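You operate a simulated robot arm through the tools that you are given. There is no shell and no other tool. Be economical: measure what you need, move in short steps, check, and stop when the job is done.

The job below is to be done with a simulated two-armed robot. You get a single attempt, and the scene is never put back.

TASK
The drum is overloaded. Take both shirts out and dry the jeans on AUTO.
Fine: the drum stands still and cool; it starts only with the door shut; shirts on the dryer bench; heat and damp selector are set; wait for the end of the run.
Where things are to end (x, y in the base frame): teal rolled shirt within 60 mm of [200, 980]; yellow rolled shirt within 60 mm of [200, 1120].

Only the result counts: the job must be done as asked and must still hold three seconds after the hand-in. Knocking over, shifting, dropping, spilling or breaking anything else fails it. Flat cloth is picked up by pressing the open fingertips on it (5 to 10 N) and closing them slowly along it; thin cloth reads only 2 to 8 mm in the jaws.

THE ROBOT
Two 7-joint arms with two-finger parallel grippers on one trunk, on a base that drives. Base frame: it is fixed to the floor where the robot stands at the start and does not move with it; the origin is under the middle of the robot, x ahead of it, y to its left, z up. Readings come in mm, rad, newtons and seconds.
The left shoulder is at the start at [-109, 119, 729], the right one opposite. With the tool pointing down near the work surface each hand reaches from about 100 to 460 mm from the robot's upright axis, wherever it stands, measured 20 degrees to its own side. Places, roughly: air drain lever [4200, -1000, 300]; air lever [4200, -1000, 1500]; blow-down lever [3200, 200, 900]; bypass lever [3200, 1000, 900]; cool selector [1200, -600, 1400]; damp selector [400, -200, 1500]; damper lever [3100, 300, 1800]; dryer [1700, 400, 1200]; dryer door [400, 800, 1300]; dryer emergency button [900, -600, 1200]; dryer isolator [2500, -600, 1400]; dryer screen [900, -600, 1600]; dryer start button [700, -600, 1300]; floor of the dryer drum [700, 200, 1000]; heat selector [700, -600, 1400]; mode selector [700, -600, 1200]. Payload 3.43 kg a hand.
The tool frame of a hand sits at the grasp point between the pads (the TCP): z along the fingers, y along the line on which they close. The tips reach 30 mm beyond it. The gripper opens to 94 mm. The fingers are 28 mm wide and 10 mm thick; the gripper's body (50 by 96 mm) begins 55 mm behind the TCP.
Orientation is told as [roll, pitch, yaw] about the base's x, y, z axes, in that order, counted from this pose: with the fingers straight down and closing along the base's y, the tool's x points along the base's -x, its y along +y and its z along -z.

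THE INTERFACE
- The arms move only by the tool step_arm. It takes "left_motion", "right_motion" or both (then of equal length, played together; a hand with none holds still); each is a list of rows, each an object of numbers (a shift or turn left out is 0, a gripper value left out holds the last): "dx", "dy", "dz": the shift along the tool's x, y, z in units of 250 mm (1.0 is 250 mm); "wx", "wy", "wz": the turn, a rotation vector about the tool's x, y, z in units of 120 degrees (1.0 is 120 degrees). In form: [{"dx": .., "dy": .., "dz": .., "wx": .., "wy": .., "wz": ..}, ...]. A call has 1 to 8 rows; each row is the pose to reach, as a shift and turn from the pose commanded when the call began, along the tool's axes at that moment. "left_hand" and "right_hand" are, for a hand that has rows, the closure, from 0 (fully open) to 1 (shut), set as the call begins (left out, the last holds). A call with a number of a shift or a turn outside -1 to 1 is refused whole. Rows are played at 5 a second. More than 50 mm and 0.15 rad between two rows, or a gripper value outside its range, and nothing of the call is played. A pose out of reach is approached as far as the arm can. The call stops where the force on the tool passes 40 N (or 10 N more than at its start, if that is more) or the arm is blocked; 0.2 s more then pass. Each finger travels about 153 mm/s and halts on what it meets, pressing with about 33 N; the grip force reading is that of the motor and also rises with nothing between the fingers. The clock runs only during rows and for 0.2 s after the last one: add rows that repeat a pose to give the fingers time. It gives the time, the measured TCP pose, the force on the tool (base axes), the opening and the grip force at its end, in the units of the frame above (readings bear some noise), with the torque about the TCP (base axes, N m) and any sound that the robot's microphone picked up, and new pictures: "show" is both (left out), scene, wrist or none (wrist: the cameras of the hands that moved).
- Cameras (640 x 400 px; columns grow to the right, rows downward): "scene" is now at [54.1, 5, 1458.3]; the picture's right is [0.06, -1.00, 0.00], its down [-0.53, -0.03, -0.85] and it looks along [0.85, 0.05, -0.53] (base axes); focal length 214 px, centre (320, 200). "left" rides on the left gripper at [76, -14, -102] in its tool frame; the picture's right is [0.18, 0.98, 0.00], its down [-0.75, 0.14, -0.64] and it looks along [-0.63, 0.12, 0.77] (tool axes); focal length 243 px, centre (320, 200). "right" rides on the right gripper at [76, 14, -103] in its tool frame; the picture's right is [-0.18, 0.98, 0.00], its down [-0.75, -0.14, -0.64] and it looks along [-0.63, -0.12, 0.77] (tool axes); focal length 243 px, centre (320, 200). There is no depth. A picture from a camera that has moved, and an enlarged one, comes with that camera's place and axes in the base frame and with its lens.
- move_column(by): slides the trunk up (or, below 0, down) by that many mm; the arms and the scene camera ride with it, the base frame stays. It gives what a move gives, with no picture.
- roll_base(legs): drives the robot by 1 to 6 legs, each [ahead, left, turn to the left] in mm, mm and rad, along the robot's own axes; the way and the turn of a leg run together, so that a leg with both is an arc; at most 1500 mm and 3.142 rad a leg. The arms and the cameras ride along, it lands a little off, and it stops where it bumps. It gives what a move gives, and a new picture of the scene camera.
- head_to(pan, tilt): turns the head with the scene camera to pan (to the left, within 2.496 rad either way) and tilt (down, from -0.506 to 1.204), counted from straight ahead of the robot. It gives what a move gives, and a new picture of the scene camera.
- inspect(camera, box): a new picture of the part [left, top, right, bottom] of that camera's present view, enlarged. It takes no simulated time.
- finish_job(): hands the job in; it is judged then, once.

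Work in short steps. Places have to be worked out from the pictures, the camera data and where the tool is seen: move nearer, look again, correct. Check each grasp and each placing, and mend what went wrong. You have 120 turns and 260 pictures in all, those below and enlarged ones among them. Open the grippers and draw the arms clear of the work before you hand the job in, unless the task says otherwise; then end with one line.

The tools are called as name(argument=value, ...) on one line, values as JSON. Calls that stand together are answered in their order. step_arm: Moves the arms, as the interface text tells. Its arguments: {"type":"object","properties":{"left_motion":{"type":"array"},"left_hand":{"type":"number"},"right_motion":{"type":"array"},"right_hand":{"type":"number"},"show":{"type":"string","enum":["both","scene","wrist","none"]}},"required":[]} The other tools are called the same way: move_column (by) slides the trunk up or down; roll_base (legs) drives the base; head_to (pan, tilt) turns the head that bears the scene camera; inspect (camera, box) takes an enlarged picture of a part of a camera's view; finish_job () hands the job in.

At the start:

```text
time: 0.0
left_eef_pos: [352.8, 92.9, 999.9]
left_tool_rot: [0.0, 0.0, 0.0]
left_force: [0.7, 0.4, 0.4]
left_torque: [-0.02, 0.01, -0.01]
left_opening: 94.2
left_grasp_force: 0.0
right_eef_pos: [256.0, -150.4, 999.6]
right_tool_rot: [0.0, 0.0, 0.0]
right_force: [-0.4, -0.8, -0.2]
right_torque: [-0.03, 0.03, -0.01]
right_opening: 94.1
right_grasp_force: 0.0
trunk travel left (down, up): [-150.0, 185.0]
robot x, y, heading: [-1.7, -3.2, 0.0]
head pan, tilt: [0.065, 0.555]
```

scene: 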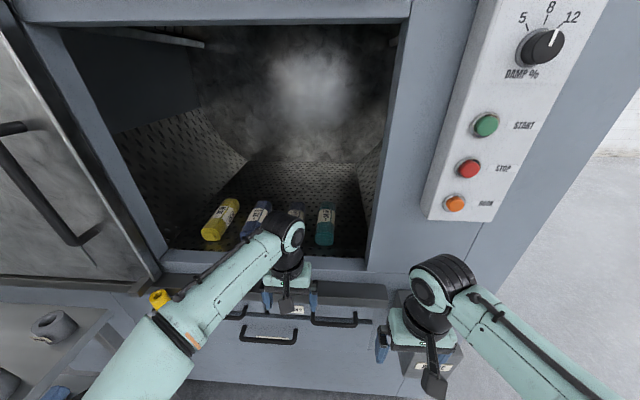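
right: 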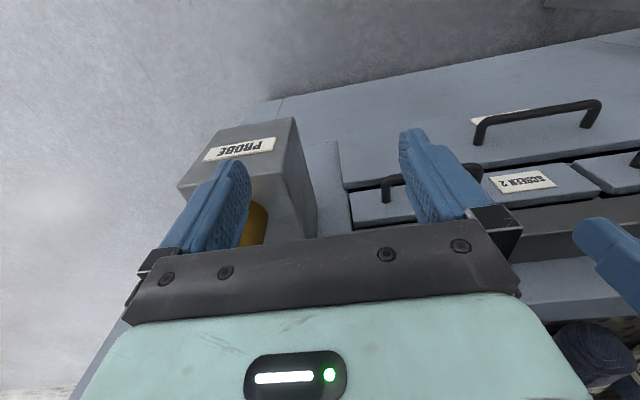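
left: 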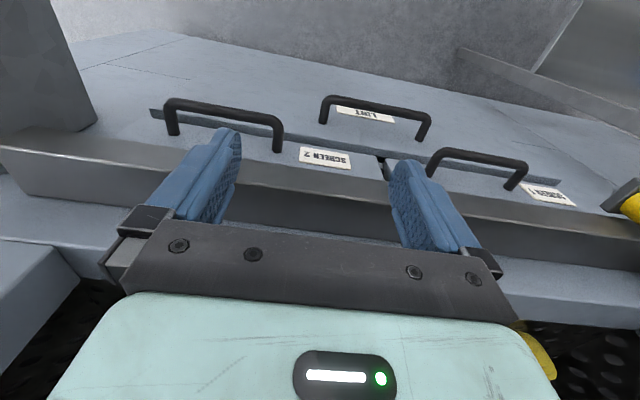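

The drum is open with four rolls near its mouth. I look around first: the control panel, the bench to the left, and the drum enlarged.

inspect(camera="scene", box=[160, 160, 400, 310])

inspect(camera="scene", box=[420, 0, 620, 230])

head_to(pan=1.2, tilt=0.6)

head_to(pan=-0.4, tilt=0.0)

```text
2.67 times, centred on (280, 235) of scene
camera zoom: at [54.1, 5.0, 1458.3], right [0.06, -1.0, 0.0], down [-0.53, -0.03, -0.85], along [0.85, 0.05, -0.53], focal length 572 px, centre (427, 107)
```

zoom: 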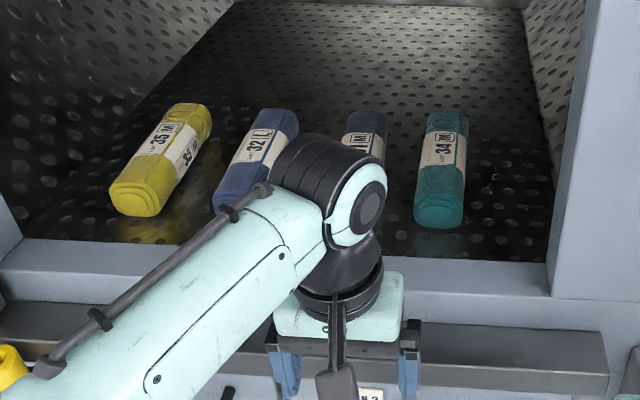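

```text
1.74 times, centred on (520, 115) of scene
camera zoom: at [54.1, 5.0, 1458.3], right [0.06, -1.0, 0.0], down [-0.53, -0.03, -0.85], along [0.85, 0.05, -0.53], focal length 373 px, centre (-28, 348)
```

zoom: 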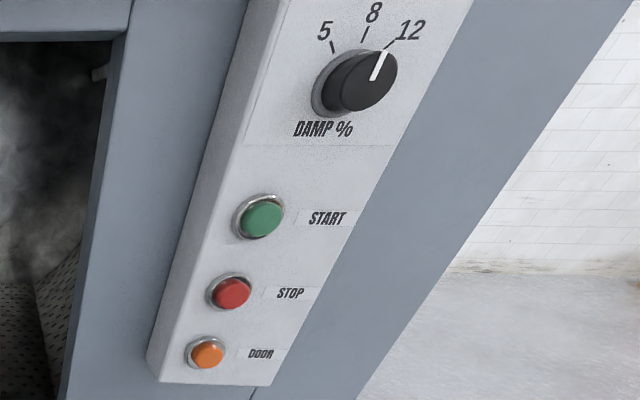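

```text
time: 1.4
left_eef_pos: [351.4, 92.5, 999.2]
left_tool_rot: [-0.001, -0.001, 0.0]
left_force: [0.5, 0.2, 0.2]
left_torque: [-0.01, 0.02, 0.01]
left_opening: 94.0
left_grasp_force: 0.0
right_eef_pos: [257.2, -149.7, 1000.3]
right_tool_rot: [0.0, 0.0, 0.0]
right_force: [-0.5, 0.5, 0.3]
right_torque: [0.0, -0.01, 0.0]
right_opening: 94.1
right_grasp_force: 0.0
trunk travel left (down, up): [-150.0, 185.0]
robot x, y, heading: [-3.2, -0.4, 0.001]
head pan, tilt: [1.201, 0.6]
camera scene: at [-3.3, 81.7, 1454.3], right [0.93, -0.36, 0.0], down [-0.2, -0.53, -0.83], along [0.3, 0.77, -0.56], focal length 214 px, centre (320, 200)
```

scene: 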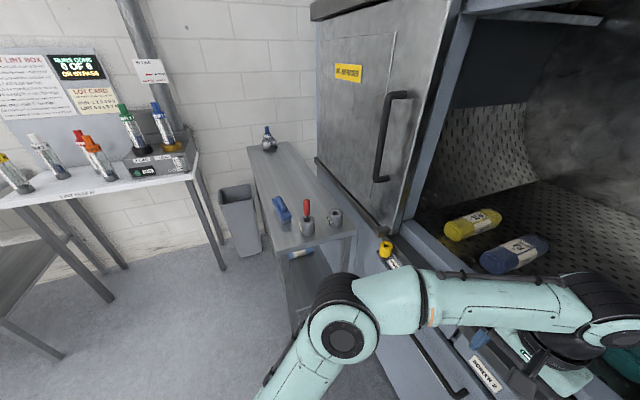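

```text
time: 3.0
left_eef_pos: [351.1, 93.2, 999.9]
left_tool_rot: [-0.001, -0.002, 0.002]
left_force: [0.3, 0.4, 1.3]
left_torque: [-0.01, 0.04, -0.03]
left_opening: 93.9
left_grasp_force: 0.1
right_eef_pos: [257.0, -149.8, 999.4]
right_tool_rot: [0.0, 0.0, 0.001]
right_force: [0.2, -0.5, -0.3]
right_torque: [0.01, -0.02, -0.02]
right_opening: 94.0
right_grasp_force: 0.0
trunk travel left (down, up): [-150.0, 185.0]
robot x, y, heading: [-4.8, -1.3, -0.002]
head pan, tilt: [-0.4, 0.0]
camera scene: at [47.6, -35.7, 1509.5], right [-0.39, -0.92, 0.0], down [0.0, 0.0, -1.0], along [0.92, -0.39, 0.0], focal length 214 px, centre (320, 200)
```

scene: 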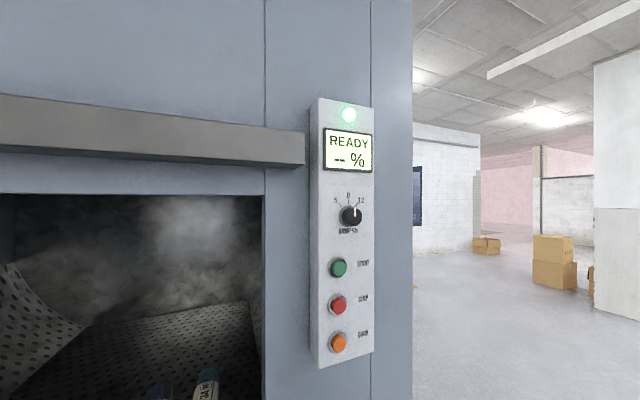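

The panel says READY. I look at the wall notes and door sign for rules, then the side of the dryer later.

head_to(pan=1.5, tilt=0.3)

inspect(camera="scene", box=[0, 60, 320, 260])

inspect(camera="scene", box=[320, 60, 640, 260])

inspect(camera="scene", box=[320, 200, 640, 400])

```text
time: 4.9
left_eef_pos: [352.1, 92.7, 1000.3]
left_tool_rot: [0.001, 0.0, 0.0]
left_force: [0.1, -0.8, -0.1]
left_torque: [0.0, -0.01, -0.03]
left_opening: 94.0
left_grasp_force: 0.1
right_eef_pos: [256.6, -149.6, 1000.4]
right_tool_rot: [0.0, -0.001, -0.001]
right_force: [0.5, -0.5, 0.7]
right_torque: [0.01, 0.03, 0.01]
right_opening: 94.0
right_grasp_force: 0.0
trunk travel left (down, up): [-150.0, 185.0]
robot x, y, heading: [-1.1, -2.0, 0.0]
head pan, tilt: [1.499, 0.3]
camera scene: at [-28.6, 92.4, 1481.8], right [1.0, -0.07, 0.0], down [-0.02, -0.29, -0.96], along [0.07, 0.95, -0.3], focal length 214 px, centre (320, 200)
```

scene: 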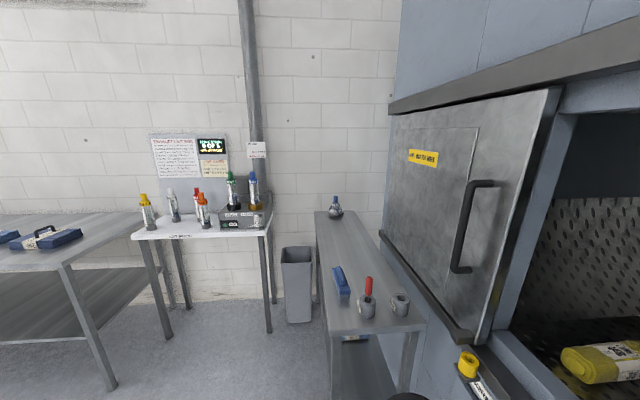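

```text
2.00 times, centred on (160, 160) of scene
camera zoom: at [-28.6, 92.4, 1481.8], right [1.0, -0.07, 0.0], down [-0.02, -0.29, -0.96], along [0.07, 0.95, -0.3], focal length 429 px, centre (640, 280)
```

zoom: 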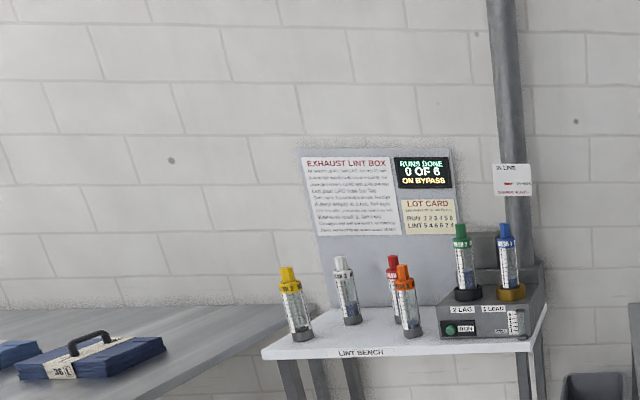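

```text
2.00 times, centred on (480, 160) of scene
camera zoom: at [-28.6, 92.4, 1481.8], right [1.0, -0.07, 0.0], down [-0.02, -0.29, -0.96], along [0.07, 0.95, -0.3], focal length 429 px, centre (0, 280)
```

zoom: 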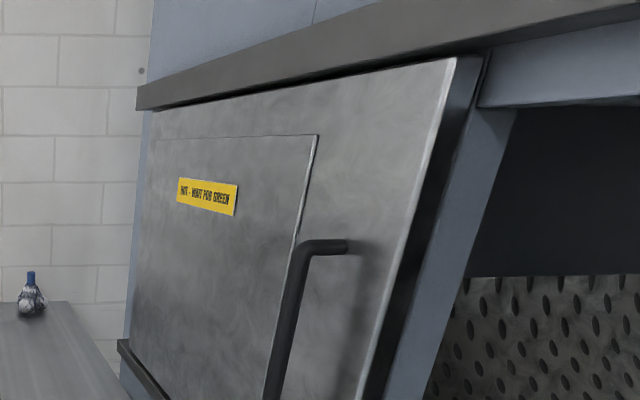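

```text
2.00 times, centred on (480, 300) of scene
camera zoom: at [-28.6, 92.4, 1481.8], right [1.0, -0.07, 0.0], down [-0.02, -0.29, -0.96], along [0.07, 0.95, -0.3], focal length 429 px, centre (0, 0)
```

zoom: 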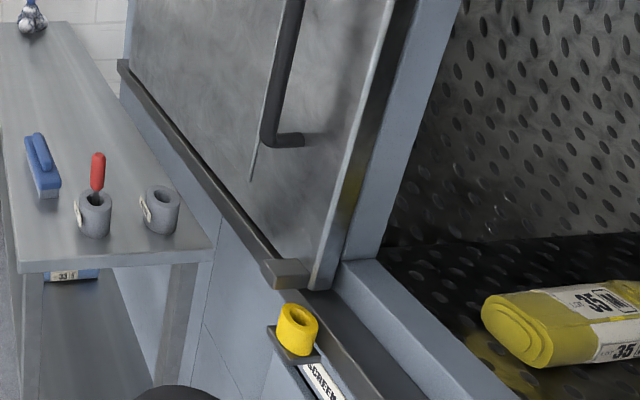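

The green lamp is lit, the door slides sideways. I back off and drive right to look at the dryer's side for the mode/heat controls listed around [700,-600].

roll_base(legs=[[-300, 0, 0], [0, -1100, 0]])

head_to(pan=0.4, tilt=0.1)

```text
time: 16.4
left_eef_pos: [49.9, -998.9, 1000.2]
left_tool_rot: [0.0, -0.001, -0.003]
left_force: [-0.2, -0.4, -0.3]
left_torque: [-0.03, -0.02, 0.01]
left_opening: 94.1
left_grasp_force: 0.1
right_eef_pos: [-45.7, -1242.0, 999.4]
right_tool_rot: [0.0, 0.001, -0.003]
right_force: [-0.5, 0.4, 1.1]
right_torque: [-0.01, 0.02, 0.02]
right_opening: 94.1
right_grasp_force: 0.0
trunk travel left (down, up): [-150.0, 185.0]
robot x, y, heading: [-302.4, -1093.3, -0.005]
head pan, tilt: [1.499, 0.3]
camera scene: at [-330.1, -998.3, 1481.8], right [1.0, -0.07, 0.0], down [-0.02, -0.29, -0.96], along [0.07, 0.95, -0.3], focal length 214 px, centre (320, 200)
```

scene: 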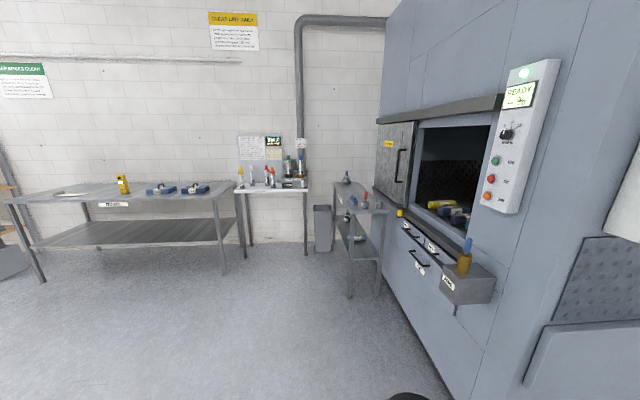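

```text
time: 17.7
left_eef_pos: [49.5, -998.3, 999.8]
left_tool_rot: [0.001, -0.002, -0.003]
left_force: [-1.0, 0.3, 0.0]
left_torque: [0.01, -0.02, -0.02]
left_opening: 93.9
left_grasp_force: 0.1
right_eef_pos: [-45.4, -1241.8, 998.8]
right_tool_rot: [-0.002, -0.001, -0.003]
right_force: [0.1, 0.0, -0.7]
right_torque: [0.02, 0.01, -0.02]
right_opening: 94.2
right_grasp_force: 0.1
trunk travel left (down, up): [-150.0, 185.0]
robot x, y, heading: [-300.4, -1089.9, -0.003]
head pan, tilt: [0.4, 0.099]
camera scene: at [-252.2, -1055.7, 1500.5], right [0.39, -0.92, 0.0], down [-0.09, -0.04, -0.99], along [0.92, 0.39, -0.1], focal length 214 px, centre (320, 200)
```

scene: 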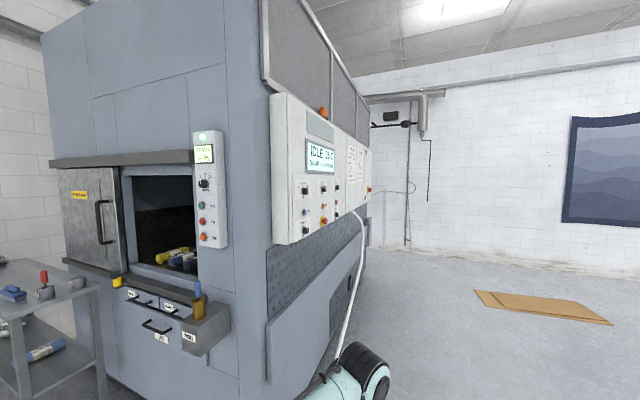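

A large side panel faces −y. I look at it enlarged, and then drive round to face it.

inspect(camera="scene", box=[260, 90, 390, 250])

roll_base(legs=[[0, -200, 0], [1000, 0, 0], [0, 0, 1.571]])

head_to(pan=0.0, tilt=0.1)

```text
2.50 times, centred on (325, 170) of scene
camera zoom: at [-252.2, -1055.7, 1500.5], right [0.39, -0.92, 0.0], down [-0.09, -0.04, -0.99], along [0.92, 0.39, -0.1], focal length 536 px, centre (308, 275)
```

zoom: 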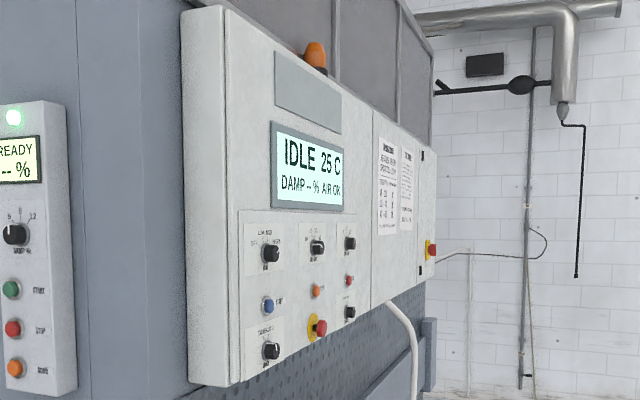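

```text
time: 28.7
left_eef_pos: [611.3, -942.0, 1000.5]
left_tool_rot: [0.001, 0.001, 1.559]
left_force: [0.0, -0.8, 0.7]
left_torque: [-0.01, 0.01, 0.05]
left_opening: 93.9
left_grasp_force: 0.1
right_eef_pos: [853.3, -1039.2, 999.6]
right_tool_rot: [0.001, 0.0, 1.559]
right_force: [0.4, 0.8, 0.3]
right_torque: [0.04, -0.02, 0.0]
right_opening: 94.3
right_grasp_force: 0.0
trunk travel left (down, up): [-150.0, 185.0]
robot x, y, heading: [702.4, -1293.6, 1.559]
head pan, tilt: [0.4, 0.099]
camera scene: at [666.4, -1246.2, 1500.5], right [0.93, 0.38, 0.0], down [0.04, -0.09, -1.0], along [-0.38, 0.92, -0.1], focal length 214 px, centre (320, 200)
```

scene: 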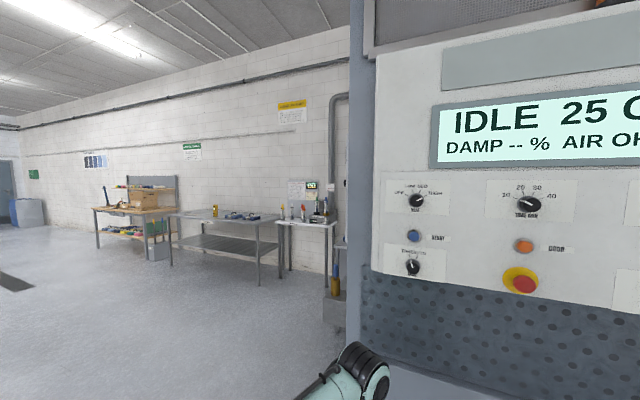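

```text
time: 29.6
left_eef_pos: [611.6, -941.6, 999.8]
left_tool_rot: [0.001, 0.0, 1.559]
left_force: [0.5, 0.8, 0.9]
left_torque: [-0.02, -0.05, 0.01]
left_opening: 94.1
left_grasp_force: 0.0
right_eef_pos: [854.1, -1038.0, 999.9]
right_tool_rot: [-0.001, 0.0, 1.56]
right_force: [0.2, 0.6, 0.0]
right_torque: [0.0, -0.02, 0.04]
right_opening: 94.0
right_grasp_force: 0.2
trunk travel left (down, up): [-150.0, 185.0]
robot x, y, heading: [696.9, -1294.3, 1.56]
head pan, tilt: [0.0, 0.099]
camera scene: at [702.1, -1239.4, 1500.5], right [1.0, -0.01, 0.0], down [0.0, -0.1, -1.0], along [0.01, 0.99, -0.1], focal length 214 px, centre (320, 200)
```

scene: 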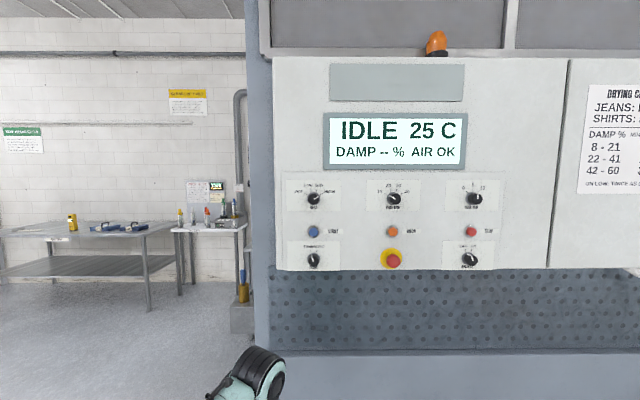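

Now I read the knobs, buttons and the drying card.

inspect(camera="scene", box=[280, 170, 430, 275])

inspect(camera="scene", box=[390, 170, 540, 275])

inspect(camera="scene", box=[570, 70, 640, 200])

head_to(pan=-0.7, tilt=0.1)

inspect(camera="scene", box=[200, 80, 400, 205])

```text
3.81 times, centred on (355, 222) of scene
camera zoom: at [702.1, -1239.4, 1500.5], right [1.0, -0.01, 0.0], down [0.0, -0.1, -1.0], along [0.01, 0.99, -0.1], focal length 817 px, centre (187, 114)
```

zoom: 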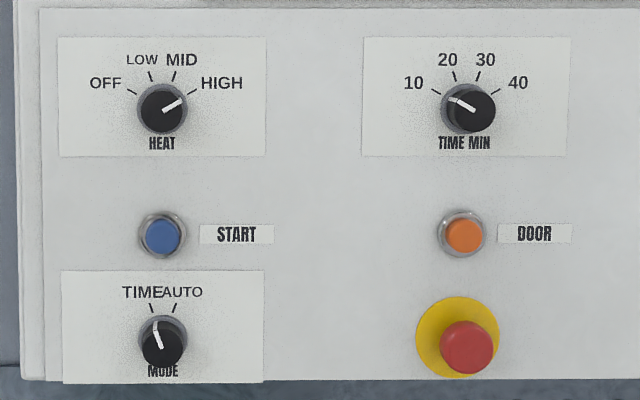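

```text
3.81 times, centred on (465, 222) of scene
camera zoom: at [702.1, -1239.4, 1500.5], right [1.0, -0.01, 0.0], down [0.0, -0.1, -1.0], along [0.01, 0.99, -0.1], focal length 817 px, centre (-232, 114)
```

zoom: 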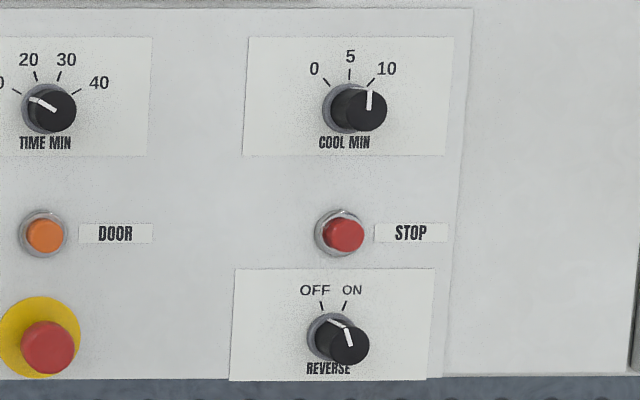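

```text
3.08 times, centred on (605, 135) of scene
camera zoom: at [702.1, -1239.4, 1500.5], right [1.0, -0.01, 0.0], down [0.0, -0.1, -1.0], along [0.01, 0.99, -0.1], focal length 660 px, centre (-557, 400)
```

zoom: 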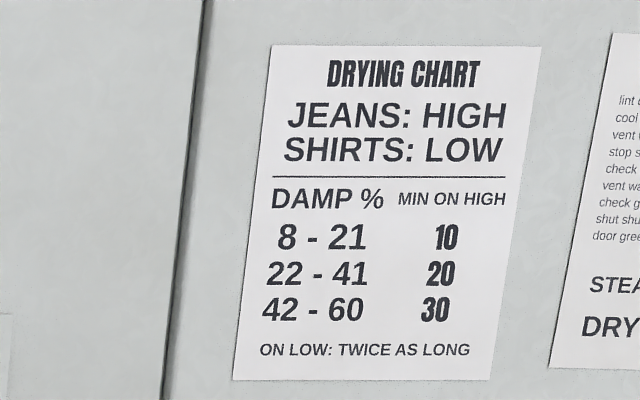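

```text
time: 30.7
left_eef_pos: [610.9, -943.1, 999.0]
left_tool_rot: [0.001, -0.001, 1.557]
left_force: [0.0, 0.6, -0.5]
left_torque: [-0.01, 0.01, -0.04]
left_opening: 93.8
left_grasp_force: 0.1
right_eef_pos: [852.6, -1039.4, 1000.3]
right_tool_rot: [-0.001, 0.0, 1.558]
right_force: [0.5, -0.2, -0.4]
right_torque: [0.01, 0.01, 0.02]
right_opening: 93.9
right_grasp_force: 0.0
trunk travel left (down, up): [-150.0, 185.0]
robot x, y, heading: [702.4, -1295.9, 1.557]
head pan, tilt: [-0.7, 0.099]
camera scene: at [761.2, -1261.6, 1500.5], right [0.76, -0.65, 0.0], down [-0.06, -0.08, -1.0], along [0.65, 0.75, -0.1], focal length 214 px, centre (320, 200)
```

scene: 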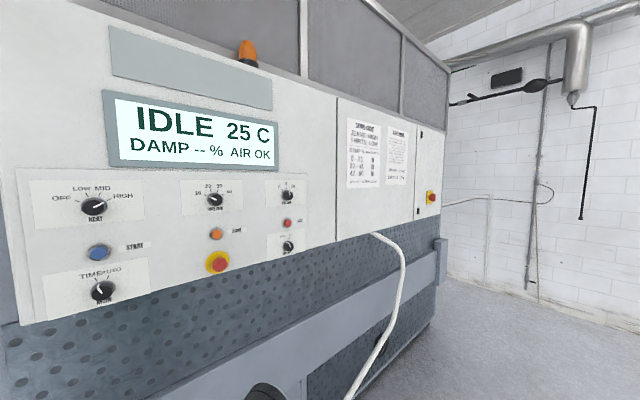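

```text
3.20 times, centred on (300, 142) of scene
camera zoom: at [761.2, -1261.6, 1500.5], right [0.76, -0.65, 0.0], down [-0.06, -0.08, -1.0], along [0.65, 0.75, -0.1], focal length 686 px, centre (384, 384)
```

zoom: 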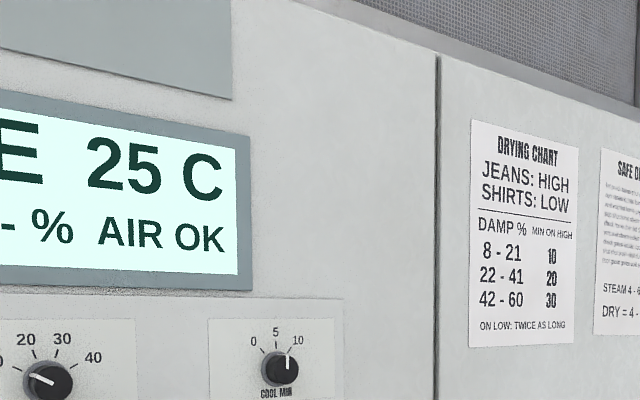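

Heat is HIGH (right for jeans), but the mode is TIME and must go to AUTO. I read the small print on the second sheet.

inspect(camera="scene", box=[380, 120, 412, 190])

inspect(camera="scene", box=[30, 260, 160, 330])

```text
5.71 times, centred on (396, 155) of scene
camera zoom: at [761.2, -1261.6, 1500.5], right [0.76, -0.65, 0.0], down [-0.06, -0.08, -1.0], along [0.65, 0.75, -0.1], focal length 1226 px, centre (-114, 457)
```

zoom: 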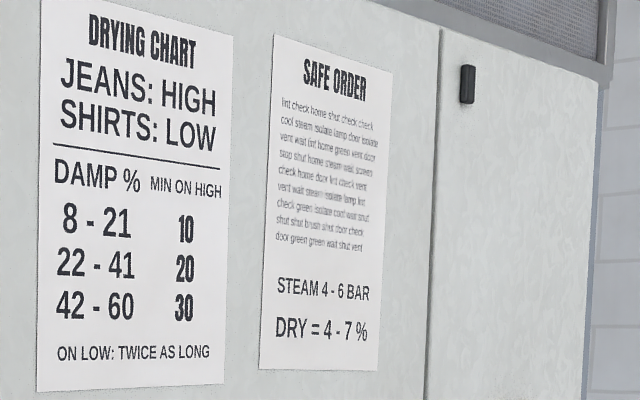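

```text
4.92 times, centred on (95, 295) of scene
camera zoom: at [761.2, -1261.6, 1500.5], right [0.76, -0.65, 0.0], down [-0.06, -0.08, -1.0], along [0.65, 0.75, -0.1], focal length 1056 px, centre (1428, -268)
```

zoom: 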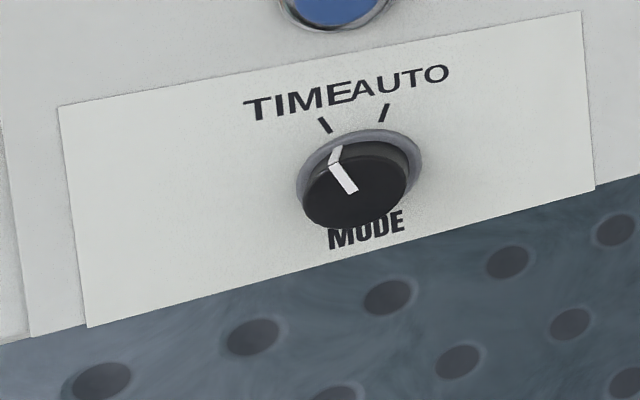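

The mode knob sits near [686, -566, 1238] by two views. I raise the trunk and begin turning the left hand to point forward.

move_column(by=180)

step_arm(left_motion=[{"wy": -0.07}, {"wy": -0.14}, {"wy": -0.21}, {"wy": -0.28}, {"wy": -0.35}, {"wy": -0.42}, {"wy": -0.49}, {"wy": -0.56}], show="none")

step_arm(left_motion=[{"wy": -0.065}, {"wy": -0.13}, {"wy": -0.19}], show="both")

```text
time: 32.7
left_eef_pos: [611.3, -942.8, 1180.3]
left_tool_rot: [-0.001, 0.0, 1.562]
left_force: [0.3, 0.6, 0.6]
left_torque: [0.06, 0.0, 0.01]
left_opening: 94.0
left_grasp_force: 0.1
right_eef_pos: [853.0, -1041.0, 1179.6]
right_tool_rot: [0.0, 0.002, 1.561]
right_force: [-0.1, 0.2, 0.1]
right_torque: [-0.01, 0.01, -0.01]
right_opening: 93.8
right_grasp_force: 0.0
trunk travel left (down, up): [-330.0, 5.0]
robot x, y, heading: [699.9, -1295.8, 1.559]
head pan, tilt: [-0.7, 0.099]
```

```text
time: 34.5
left_eef_pos: [611.9, -942.0, 1179.6]
left_tool_rot: [0.001, -1.174, 1.558]
left_force: [-0.5, 0.5, -0.7]
left_torque: [0.0, -0.02, 0.0]
left_opening: 94.1
left_grasp_force: 0.0
right_eef_pos: [852.9, -1040.6, 1179.8]
right_tool_rot: [0.002, 0.0, 1.56]
right_force: [-0.6, 0.5, -0.3]
right_torque: [0.0, -0.01, 0.03]
right_opening: 94.1
right_grasp_force: 0.1
trunk travel left (down, up): [-330.0, 5.0]
robot x, y, heading: [702.9, -1295.4, 1.559]
head pan, tilt: [-0.7, 0.099]
```

```text
time: 35.3
left_eef_pos: [620.3, -924.7, 1191.5]
left_tool_rot: [-2.905, -1.568, -1.818]
left_force: [-0.6, 0.1, 0.3]
left_torque: [0.04, 0.04, 0.02]
left_opening: 93.7
left_grasp_force: 0.0
left hand out of reach, approached as far as the arm can: row 2, 3
right_eef_pos: [852.9, -1038.5, 1179.1]
right_tool_rot: [-0.001, -0.001, 1.56]
right_force: [-0.8, -0.2, 0.7]
right_torque: [0.01, 0.01, 0.01]
right_opening: 94.2
right_grasp_force: 0.0
trunk travel left (down, up): [-330.0, 5.0]
robot x, y, heading: [697.7, -1294.2, 1.56]
head pan, tilt: [-0.7, 0.099]
camera scene: at [761.6, -1269.2, 1683.9], right [0.76, -0.65, 0.0], down [-0.07, -0.08, -0.99], along [0.65, 0.75, -0.1], focal length 214 px, centre (320, 200)
camera left: at [632.7, -1029.8, 1116.6], right [-0.98, 0.01, -0.18], down [-0.15, -0.64, 0.75], along [-0.11, 0.77, 0.63], focal length 243 px, centre (320, 200)
```

scene: 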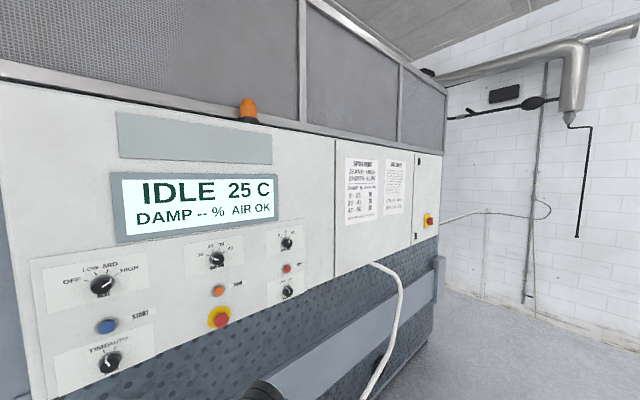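
left: 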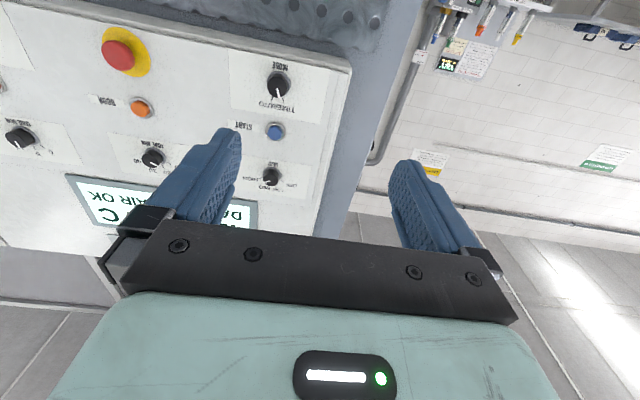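

The hand is now horizontal; wrist view agrees: knob at about [688, -566, 1241]. I push the hand out and up a bit, then drive the base to line up with a standoff.

step_arm(left_motion=[{"dz": 0.1, "dx": -0.1}, {"dz": 0.24, "dx": -0.19}, {"dz": 0.24, "dx": -0.19}], show="none")

roll_base(legs=[[0, -75, 0], [150, 0, 0]])

inspect(camera="left", box=[0, 0, 640, 400])

```text
time: 36.1
left_eef_pos: [620.8, -865.2, 1240.5]
left_tool_rot: [2.758, -1.57, -1.199]
left_force: [-0.2, 0.3, -0.6]
left_torque: [0.03, -0.01, -0.04]
left_opening: 93.9
left_grasp_force: 0.0
right_eef_pos: [852.6, -1040.6, 1180.1]
right_tool_rot: [0.0, 0.001, 1.561]
right_force: [-0.1, 0.4, 0.6]
right_torque: [0.02, 0.03, 0.02]
right_opening: 94.1
right_grasp_force: 0.1
trunk travel left (down, up): [-330.0, 5.0]
robot x, y, heading: [699.6, -1294.0, 1.559]
head pan, tilt: [-0.7, 0.099]
```

```text
time: 38.4
left_eef_pos: [698.3, -719.8, 1238.9]
left_tool_rot: [-2.802, -1.57, -1.923]
left_force: [-0.8, -0.8, 0.0]
left_torque: [-0.01, 0.0, 0.01]
left_opening: 94.1
left_grasp_force: 0.1
right_eef_pos: [931.2, -893.1, 1180.3]
right_tool_rot: [0.001, 0.002, 1.556]
right_force: [-0.6, 0.5, 0.8]
right_torque: [0.02, -0.04, 0.0]
right_opening: 94.0
right_grasp_force: 0.1
trunk travel left (down, up): [-330.0, 5.0]
robot x, y, heading: [779.2, -1148.6, 1.556]
head pan, tilt: [-0.7, 0.099]
camera scene: at [838.0, -1124.5, 1683.6], right [0.76, -0.66, 0.0], down [-0.06, -0.07, -1.0], along [0.65, 0.75, -0.1], focal length 214 px, centre (320, 200)
```

scene: 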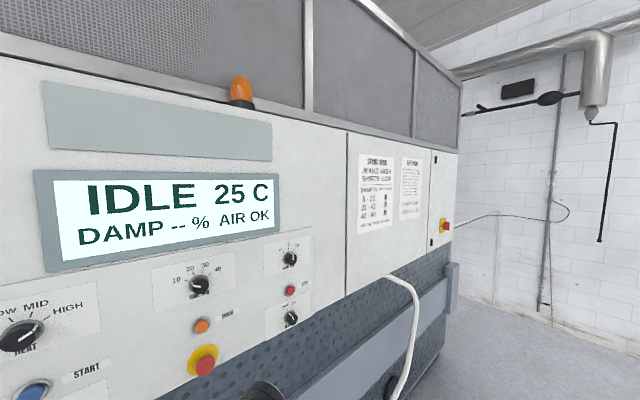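

```text
1.00 times, centred on (320, 200) of left (not enlarged: the box is as wide or as high as the picture)
camera zoom: at [711.2, -824.3, 1164.5], right [-0.98, 0.01, -0.18], down [-0.15, -0.64, 0.75], along [-0.11, 0.77, 0.63], focal length 243 px, centre (320, 200)
```

zoom: 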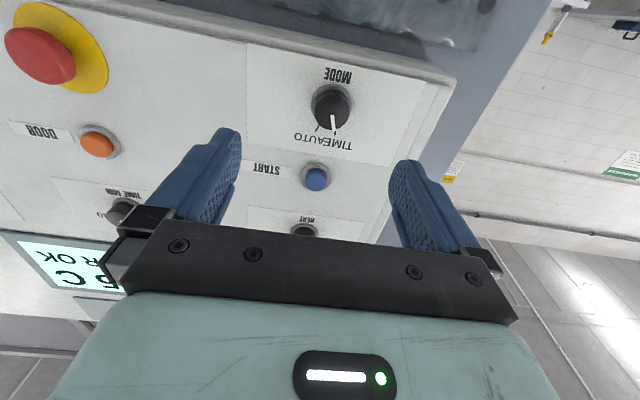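

Knob at about [688, -570, 1244]. I shift 10 mm toward −x, 4 mm up, and advance 95 mm to look close.

step_arm(left_motion=[{"dy": 0.04, "dx": -0.016, "dz": 0.1}, {"dy": 0.04, "dx": -0.016, "dz": 0.25}, {"dy": 0.04, "dx": -0.016, "dz": 0.38}], show="wrist")

```text
time: 39.2
left_eef_pos: [691.0, -623.6, 1243.8]
left_tool_rot: [2.08, -1.57, -0.525]
left_force: [-0.2, 0.1, 0.1]
left_torque: [0.0, 0.01, 0.08]
left_opening: 93.9
left_grasp_force: 0.0
right_eef_pos: [930.4, -892.3, 1180.3]
right_tool_rot: [0.0, 0.002, 1.557]
right_force: [0.3, 0.0, 0.6]
right_torque: [0.02, -0.05, 0.0]
right_opening: 94.1
right_grasp_force: 0.0
trunk travel left (down, up): [-330.0, 5.0]
robot x, y, heading: [776.2, -1146.7, 1.559]
head pan, tilt: [-0.7, 0.099]
camera left: at [702.8, -727.1, 1169.3], right [-0.98, 0.01, -0.18], down [-0.15, -0.64, 0.75], along [-0.11, 0.77, 0.63], focal length 243 px, centre (320, 200)
```

left: 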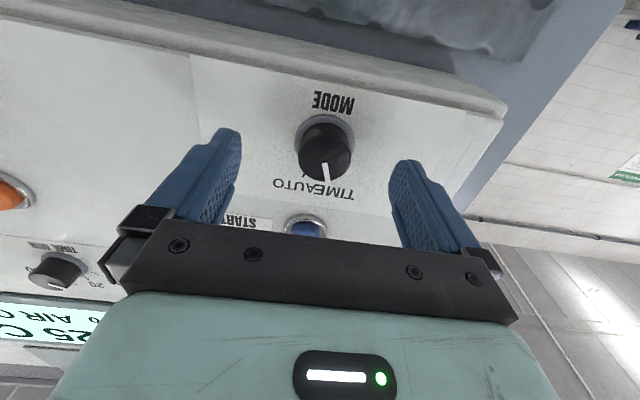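

Knob face lies near y −593, panel near −561. I advance 26 mm, then close on the knob.

step_arm(left_motion=[{"dz": 0.05, "dy": 0.012}, {"dz": 0.105, "dy": 0.012}], show="wrist")

step_arm(left_motion=[{}, {}, {}, {}], left_hand=1.0, show="wrist")

```text
time: 39.8
left_eef_pos: [687.4, -600.7, 1244.9]
left_tool_rot: [-2.568, -1.568, -2.16]
left_force: [-0.1, -9.9, -0.6]
left_torque: [-0.07, -0.02, 0.55]
left_opening: 94.0
left_grasp_force: 0.0
right_eef_pos: [930.8, -894.5, 1181.0]
right_tool_rot: [-0.001, -0.001, 1.556]
right_force: [-0.5, 0.8, 0.3]
right_torque: [-0.02, -0.01, -0.02]
right_opening: 93.8
right_grasp_force: 0.0
trunk travel left (down, up): [-330.0, 5.0]
robot x, y, heading: [777.8, -1145.8, 1.556]
head pan, tilt: [-0.7, 0.099]
camera left: at [700.3, -704.2, 1169.5], right [-0.98, 0.01, -0.18], down [-0.15, -0.64, 0.75], along [-0.11, 0.77, 0.63], focal length 243 px, centre (320, 200)
```

left: 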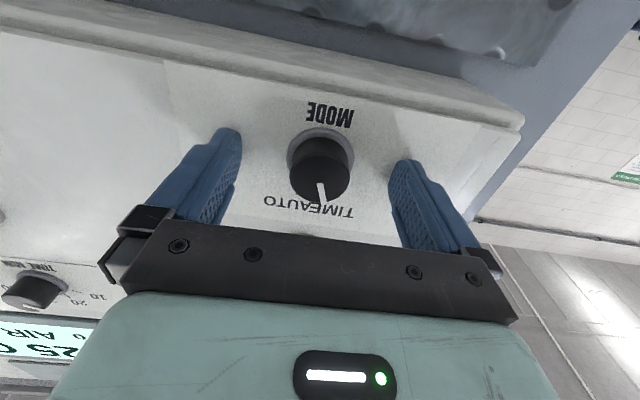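

```text
time: 40.8
left_eef_pos: [687.4, -599.3, 1244.6]
left_tool_rot: [-2.908, -1.567, -1.818]
left_force: [-4.0, -11.5, 0.2]
left_torque: [-0.18, -0.01, 0.06]
left_opening: 33.6
left_grasp_force: 45.3
right_eef_pos: [930.5, -894.6, 1179.1]
right_tool_rot: [0.0, 0.0, 1.557]
right_force: [0.1, -0.3, -0.2]
right_torque: [0.05, 0.02, -0.01]
right_opening: 93.9
right_grasp_force: 0.1
trunk travel left (down, up): [-330.0, 5.0]
robot x, y, heading: [776.4, -1148.3, 1.556]
head pan, tilt: [-0.7, 0.099]
camera left: at [700.0, -704.0, 1170.0], right [-0.98, 0.01, -0.18], down [-0.15, -0.64, 0.75], along [-0.11, 0.77, 0.63], focal length 243 px, centre (320, 200)
```

left: 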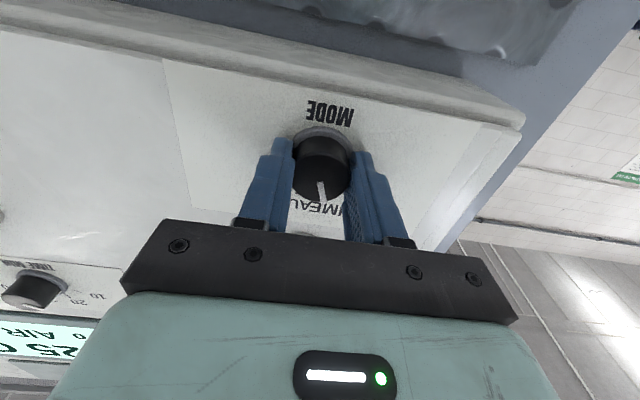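

Gripped (33.6 mm, 45 N). I turn it clockwise about 33° in small rows, easing 2 mm back off the panel.

step_arm(left_motion=[{"wz": 0.06, "dz": -0.008}, {"wz": 0.12, "dz": -0.008}, {"wz": 0.18, "dz": -0.008}, {"wz": 0.24, "dz": -0.008}, {"wz": 0.28, "dz": -0.008}, {"wz": 0.28, "dz": -0.008}], show="wrist")

```text
time: 42.2
left_eef_pos: [689.0, -600.0, 1245.5]
left_tool_rot: [1.577, -0.983, -0.019]
left_force: [1.4, 3.3, 9.8]
left_torque: [0.0, 0.02, 0.25]
left_opening: 33.6
left_grasp_force: 44.9
right_eef_pos: [930.2, -893.2, 1180.1]
right_tool_rot: [0.0, 0.001, 1.556]
right_force: [-0.7, 0.3, 0.3]
right_torque: [0.05, -0.02, 0.03]
right_opening: 94.2
right_grasp_force: 0.1
trunk travel left (down, up): [-330.0, 5.0]
robot x, y, heading: [775.2, -1143.7, 1.557]
head pan, tilt: [-0.7, 0.099]
camera left: at [655.6, -703.3, 1174.6], right [-0.92, 0.01, 0.39], down [0.29, -0.65, 0.7], along [0.26, 0.76, 0.59], focal length 243 px, centre (320, 200)
```

left: 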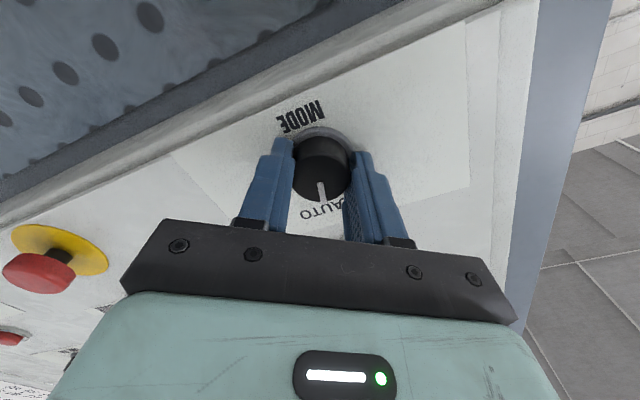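

The knob turned with the hand. I open and back off 90 mm to check it, unwinding the wrist after.

step_arm(left_motion=[{}, {}, {}, {"dz": -0.12}, {"dz": -0.28}, {"dz": -0.44}], left_hand=0.0, show="none")

step_arm(left_motion=[{"wz": -0.07}, {"wz": -0.14}, {"wz": -0.21}, {"wz": -0.28}], show="none")

inspect(camera="left", box=[240, 50, 440, 190])

```text
time: 43.6
left_eef_pos: [685.7, -711.1, 1246.1]
left_tool_rot: [1.573, -0.984, -0.016]
left_force: [-0.8, -0.9, 0.9]
left_torque: [-0.02, -0.03, 0.0]
left_opening: 93.9
left_grasp_force: 0.0
right_eef_pos: [930.6, -894.0, 1180.1]
right_tool_rot: [0.001, -0.001, 1.557]
right_force: [1.1, -0.3, 0.6]
right_torque: [-0.01, 0.0, -0.01]
right_opening: 94.0
right_grasp_force: 0.0
trunk travel left (down, up): [-330.0, 5.0]
robot x, y, heading: [777.0, -1151.2, 1.561]
head pan, tilt: [-0.7, 0.099]
```

```text
time: 44.6
left_eef_pos: [686.9, -710.7, 1244.0]
left_tool_rot: [-1.687, -1.569, -3.038]
left_force: [-0.7, -0.3, -0.4]
left_torque: [0.02, 0.01, 0.0]
left_opening: 93.6
left_grasp_force: 0.3
right_eef_pos: [930.3, -893.7, 1179.6]
right_tool_rot: [0.0, 0.002, 1.557]
right_force: [0.1, 0.9, -0.2]
right_torque: [-0.04, 0.01, 0.0]
right_opening: 94.0
right_grasp_force: 0.0
trunk travel left (down, up): [-330.0, 5.0]
robot x, y, heading: [779.5, -1151.6, 1.555]
head pan, tilt: [-0.7, 0.099]
```

```text
2.86 times, centred on (340, 120) of left
camera zoom: at [698.8, -813.9, 1168.8], right [-0.98, 0.01, -0.19], down [-0.15, -0.64, 0.75], along [-0.11, 0.77, 0.63], focal length 693 px, centre (263, 429)
```

zoom: 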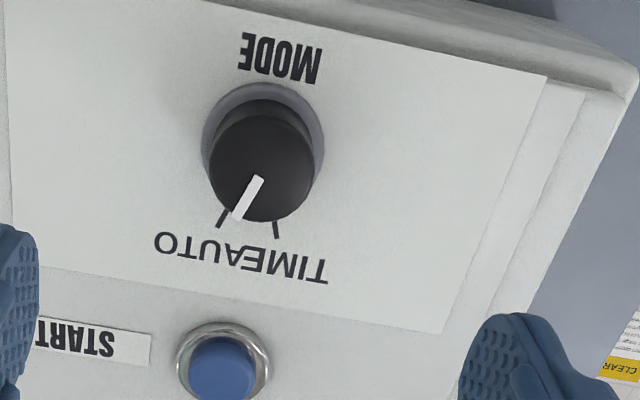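

AUTO is set. Now I drive back round to the front of the drum.

roll_base(legs=[[-200, 0, 0], [0, 0, -1.557], [-1080, 0, 0], [0, 1200, 0]])

head_to(pan=0.3, tilt=0.5)

```text
time: 65.4
left_eef_pos: [147.6, -62.3, 1243.6]
left_tool_rot: [-2.924, -1.57, 2.907]
left_force: [-0.3, 0.5, 0.8]
left_torque: [0.0, -0.01, 0.01]
left_opening: 94.2
left_grasp_force: 0.1
right_eef_pos: [-38.0, -307.1, 1180.6]
right_tool_rot: [-0.002, -0.001, -0.017]
right_force: [0.8, -0.4, 0.0]
right_torque: [-0.01, 0.0, -0.02]
right_opening: 93.9
right_grasp_force: 0.1
trunk travel left (down, up): [-330.0, 5.0]
robot x, y, heading: [-292.8, -155.4, -0.02]
head pan, tilt: [-0.7, 0.099]
camera scene: at [-264.8, -212.5, 1683.8], right [-0.66, -0.75, 0.0], down [-0.07, 0.07, -1.0], along [0.75, -0.65, -0.1], focal length 214 px, centre (320, 200)
```

scene: 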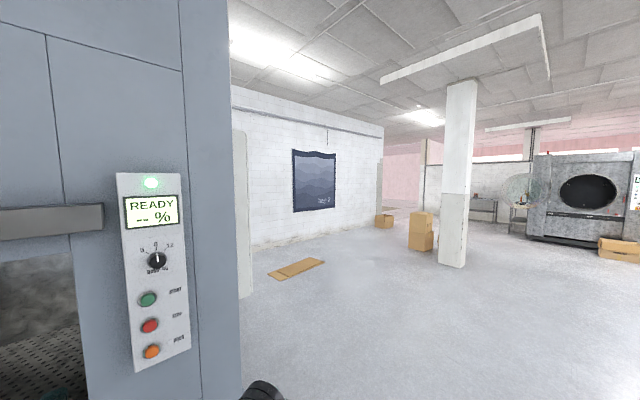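

```text
time: 66.7
left_eef_pos: [147.8, -61.3, 1244.8]
left_tool_rot: [-3.04, -1.571, 3.022]
left_force: [-0.2, 0.0, -0.5]
left_torque: [0.03, 0.0, 0.02]
left_opening: 94.1
left_grasp_force: 0.1
right_eef_pos: [-36.4, -306.2, 1181.3]
right_tool_rot: [0.002, 0.0, -0.014]
right_force: [-0.2, 0.7, -0.1]
right_torque: [-0.01, 0.01, 0.01]
right_opening: 94.0
right_grasp_force: 0.1
trunk travel left (down, up): [-330.0, 5.0]
robot x, y, heading: [-291.8, -151.2, -0.018]
head pan, tilt: [0.3, 0.499]
camera scene: at [-246.8, -126.7, 1646.8], right [0.28, -0.96, 0.0], down [-0.46, -0.13, -0.88], along [0.84, 0.24, -0.48], focal length 214 px, centre (320, 200)
```

scene: 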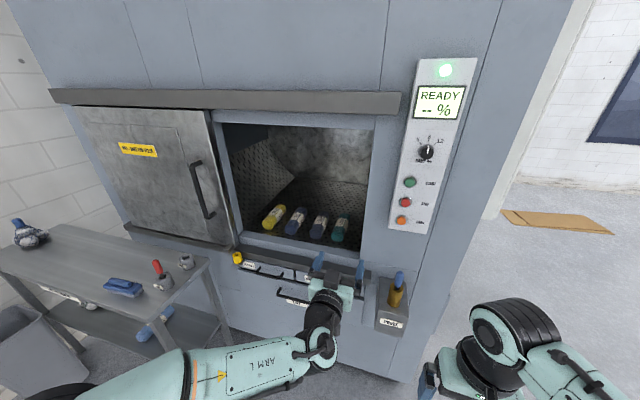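

inspect(camera="scene", box=[395, 120, 460, 165])

inspect(camera="scene", box=[220, 110, 400, 300])

inspect(camera="scene", box=[0, 200, 240, 350])

```text
8.89 times, centred on (428, 142) of scene
camera zoom: at [-246.8, -126.7, 1646.8], right [0.28, -0.96, 0.0], down [-0.46, -0.13, -0.88], along [0.84, 0.24, -0.48], focal length 1906 px, centre (-636, 711)
```

zoom: 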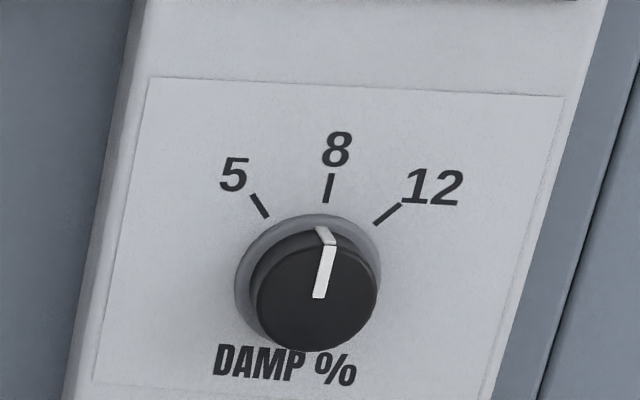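

```text
2.11 times, centred on (310, 205) of scene
camera zoom: at [-246.8, -126.7, 1646.8], right [0.28, -0.96, 0.0], down [-0.46, -0.13, -0.88], along [0.84, 0.24, -0.48], focal length 452 px, centre (341, 190)
```

zoom: 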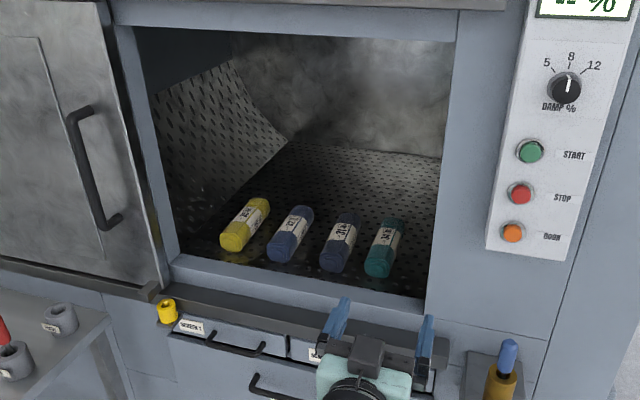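

```text
2.67 times, centred on (120, 275) of scene
camera zoom: at [-246.8, -126.7, 1646.8], right [0.28, -0.96, 0.0], down [-0.46, -0.13, -0.88], along [0.84, 0.24, -0.48], focal length 572 px, centre (853, 0)
```

zoom: 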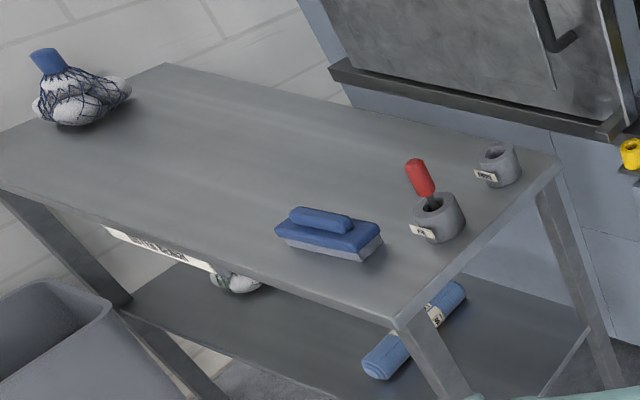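

The damp dial is at its middle mark (8), set as the job says, so I leave it. The bench is about z 840 and free beyond the brush. I move left for the yellow roll and tip the hand to about 65° down while still outside.

roll_base(legs=[[0, 425, 0.018]])

step_arm(left_motion=[{"wy": 0.07}, {"wy": 0.14}, {"wy": 0.21}, {"wy": 0.28}, {"wy": 0.35}, {"wy": 0.42}, {"wy": 0.48}, {"wy": 0.54}], show="both")

```text
time: 70.9
left_eef_pos: [149.9, 371.7, 1244.3]
left_tool_rot: [-2.896, -1.571, 2.894]
left_force: [-0.2, 0.8, -0.4]
left_torque: [0.03, 0.03, 0.02]
left_opening: 93.9
left_grasp_force: 0.1
right_eef_pos: [-29.3, 123.9, 1180.1]
right_tool_rot: [-0.002, 0.0, 0.0]
right_force: [0.1, -0.3, 0.7]
right_torque: [0.02, 0.0, -0.01]
right_opening: 93.9
right_grasp_force: 0.0
trunk travel left (down, up): [-330.0, 5.0]
robot x, y, heading: [-284.4, 279.1, -0.003]
head pan, tilt: [0.3, 0.499]
camera scene: at [-243.0, 300.5, 1646.8], right [0.29, -0.96, 0.0], down [-0.46, -0.14, -0.88], along [0.84, 0.26, -0.48], focal length 214 px, centre (320, 200)
```

scene: 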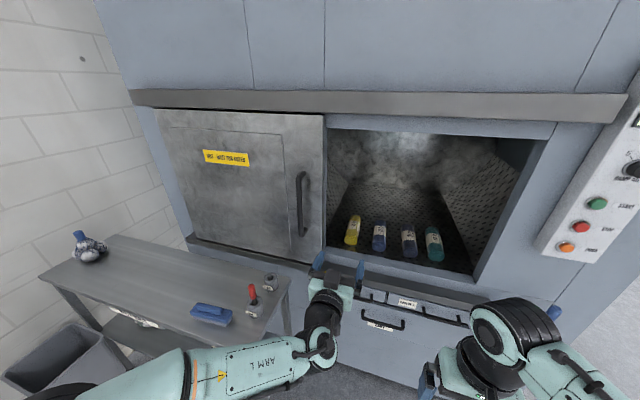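

```text
time: 72.7
left_eef_pos: [150.3, 370.0, 1244.4]
left_tool_rot: [0.0, -0.439, -0.003]
left_force: [-1.0, 0.1, 0.2]
left_torque: [0.01, 0.01, -0.02]
left_opening: 94.2
left_grasp_force: 0.0
right_eef_pos: [-28.1, 123.5, 1180.4]
right_tool_rot: [0.001, 0.001, -0.003]
right_force: [0.7, -0.1, -0.1]
right_torque: [-0.02, -0.01, 0.01]
right_opening: 94.1
right_grasp_force: 0.1
trunk travel left (down, up): [-330.0, 5.0]
robot x, y, heading: [-287.0, 271.6, -0.002]
head pan, tilt: [0.3, 0.499]
camera scene: at [-242.2, 300.2, 1646.8], right [0.29, -0.96, 0.0], down [-0.46, -0.14, -0.88], along [0.84, 0.26, -0.48], focal length 214 px, centre (320, 200)
camera left: at [38.1, 354.5, 1305.5], right [-0.16, 0.98, -0.08], down [0.41, 0.14, 0.9], along [0.9, 0.11, -0.43], focal length 243 px, centre (320, 200)
```

scene: 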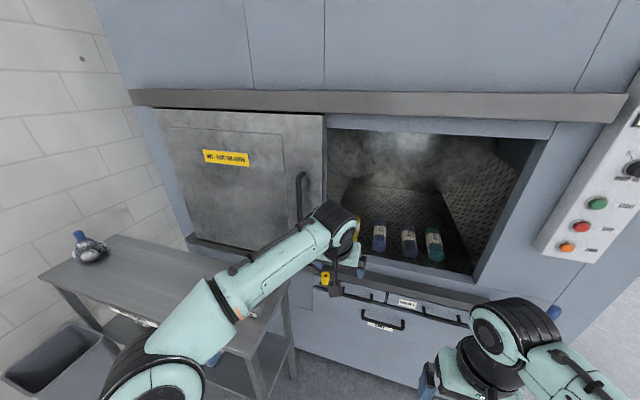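
left: 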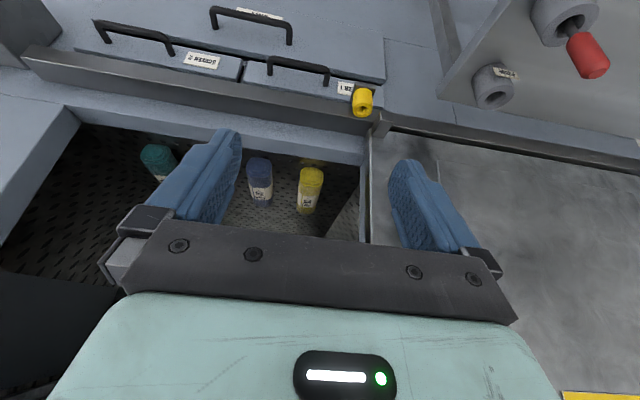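

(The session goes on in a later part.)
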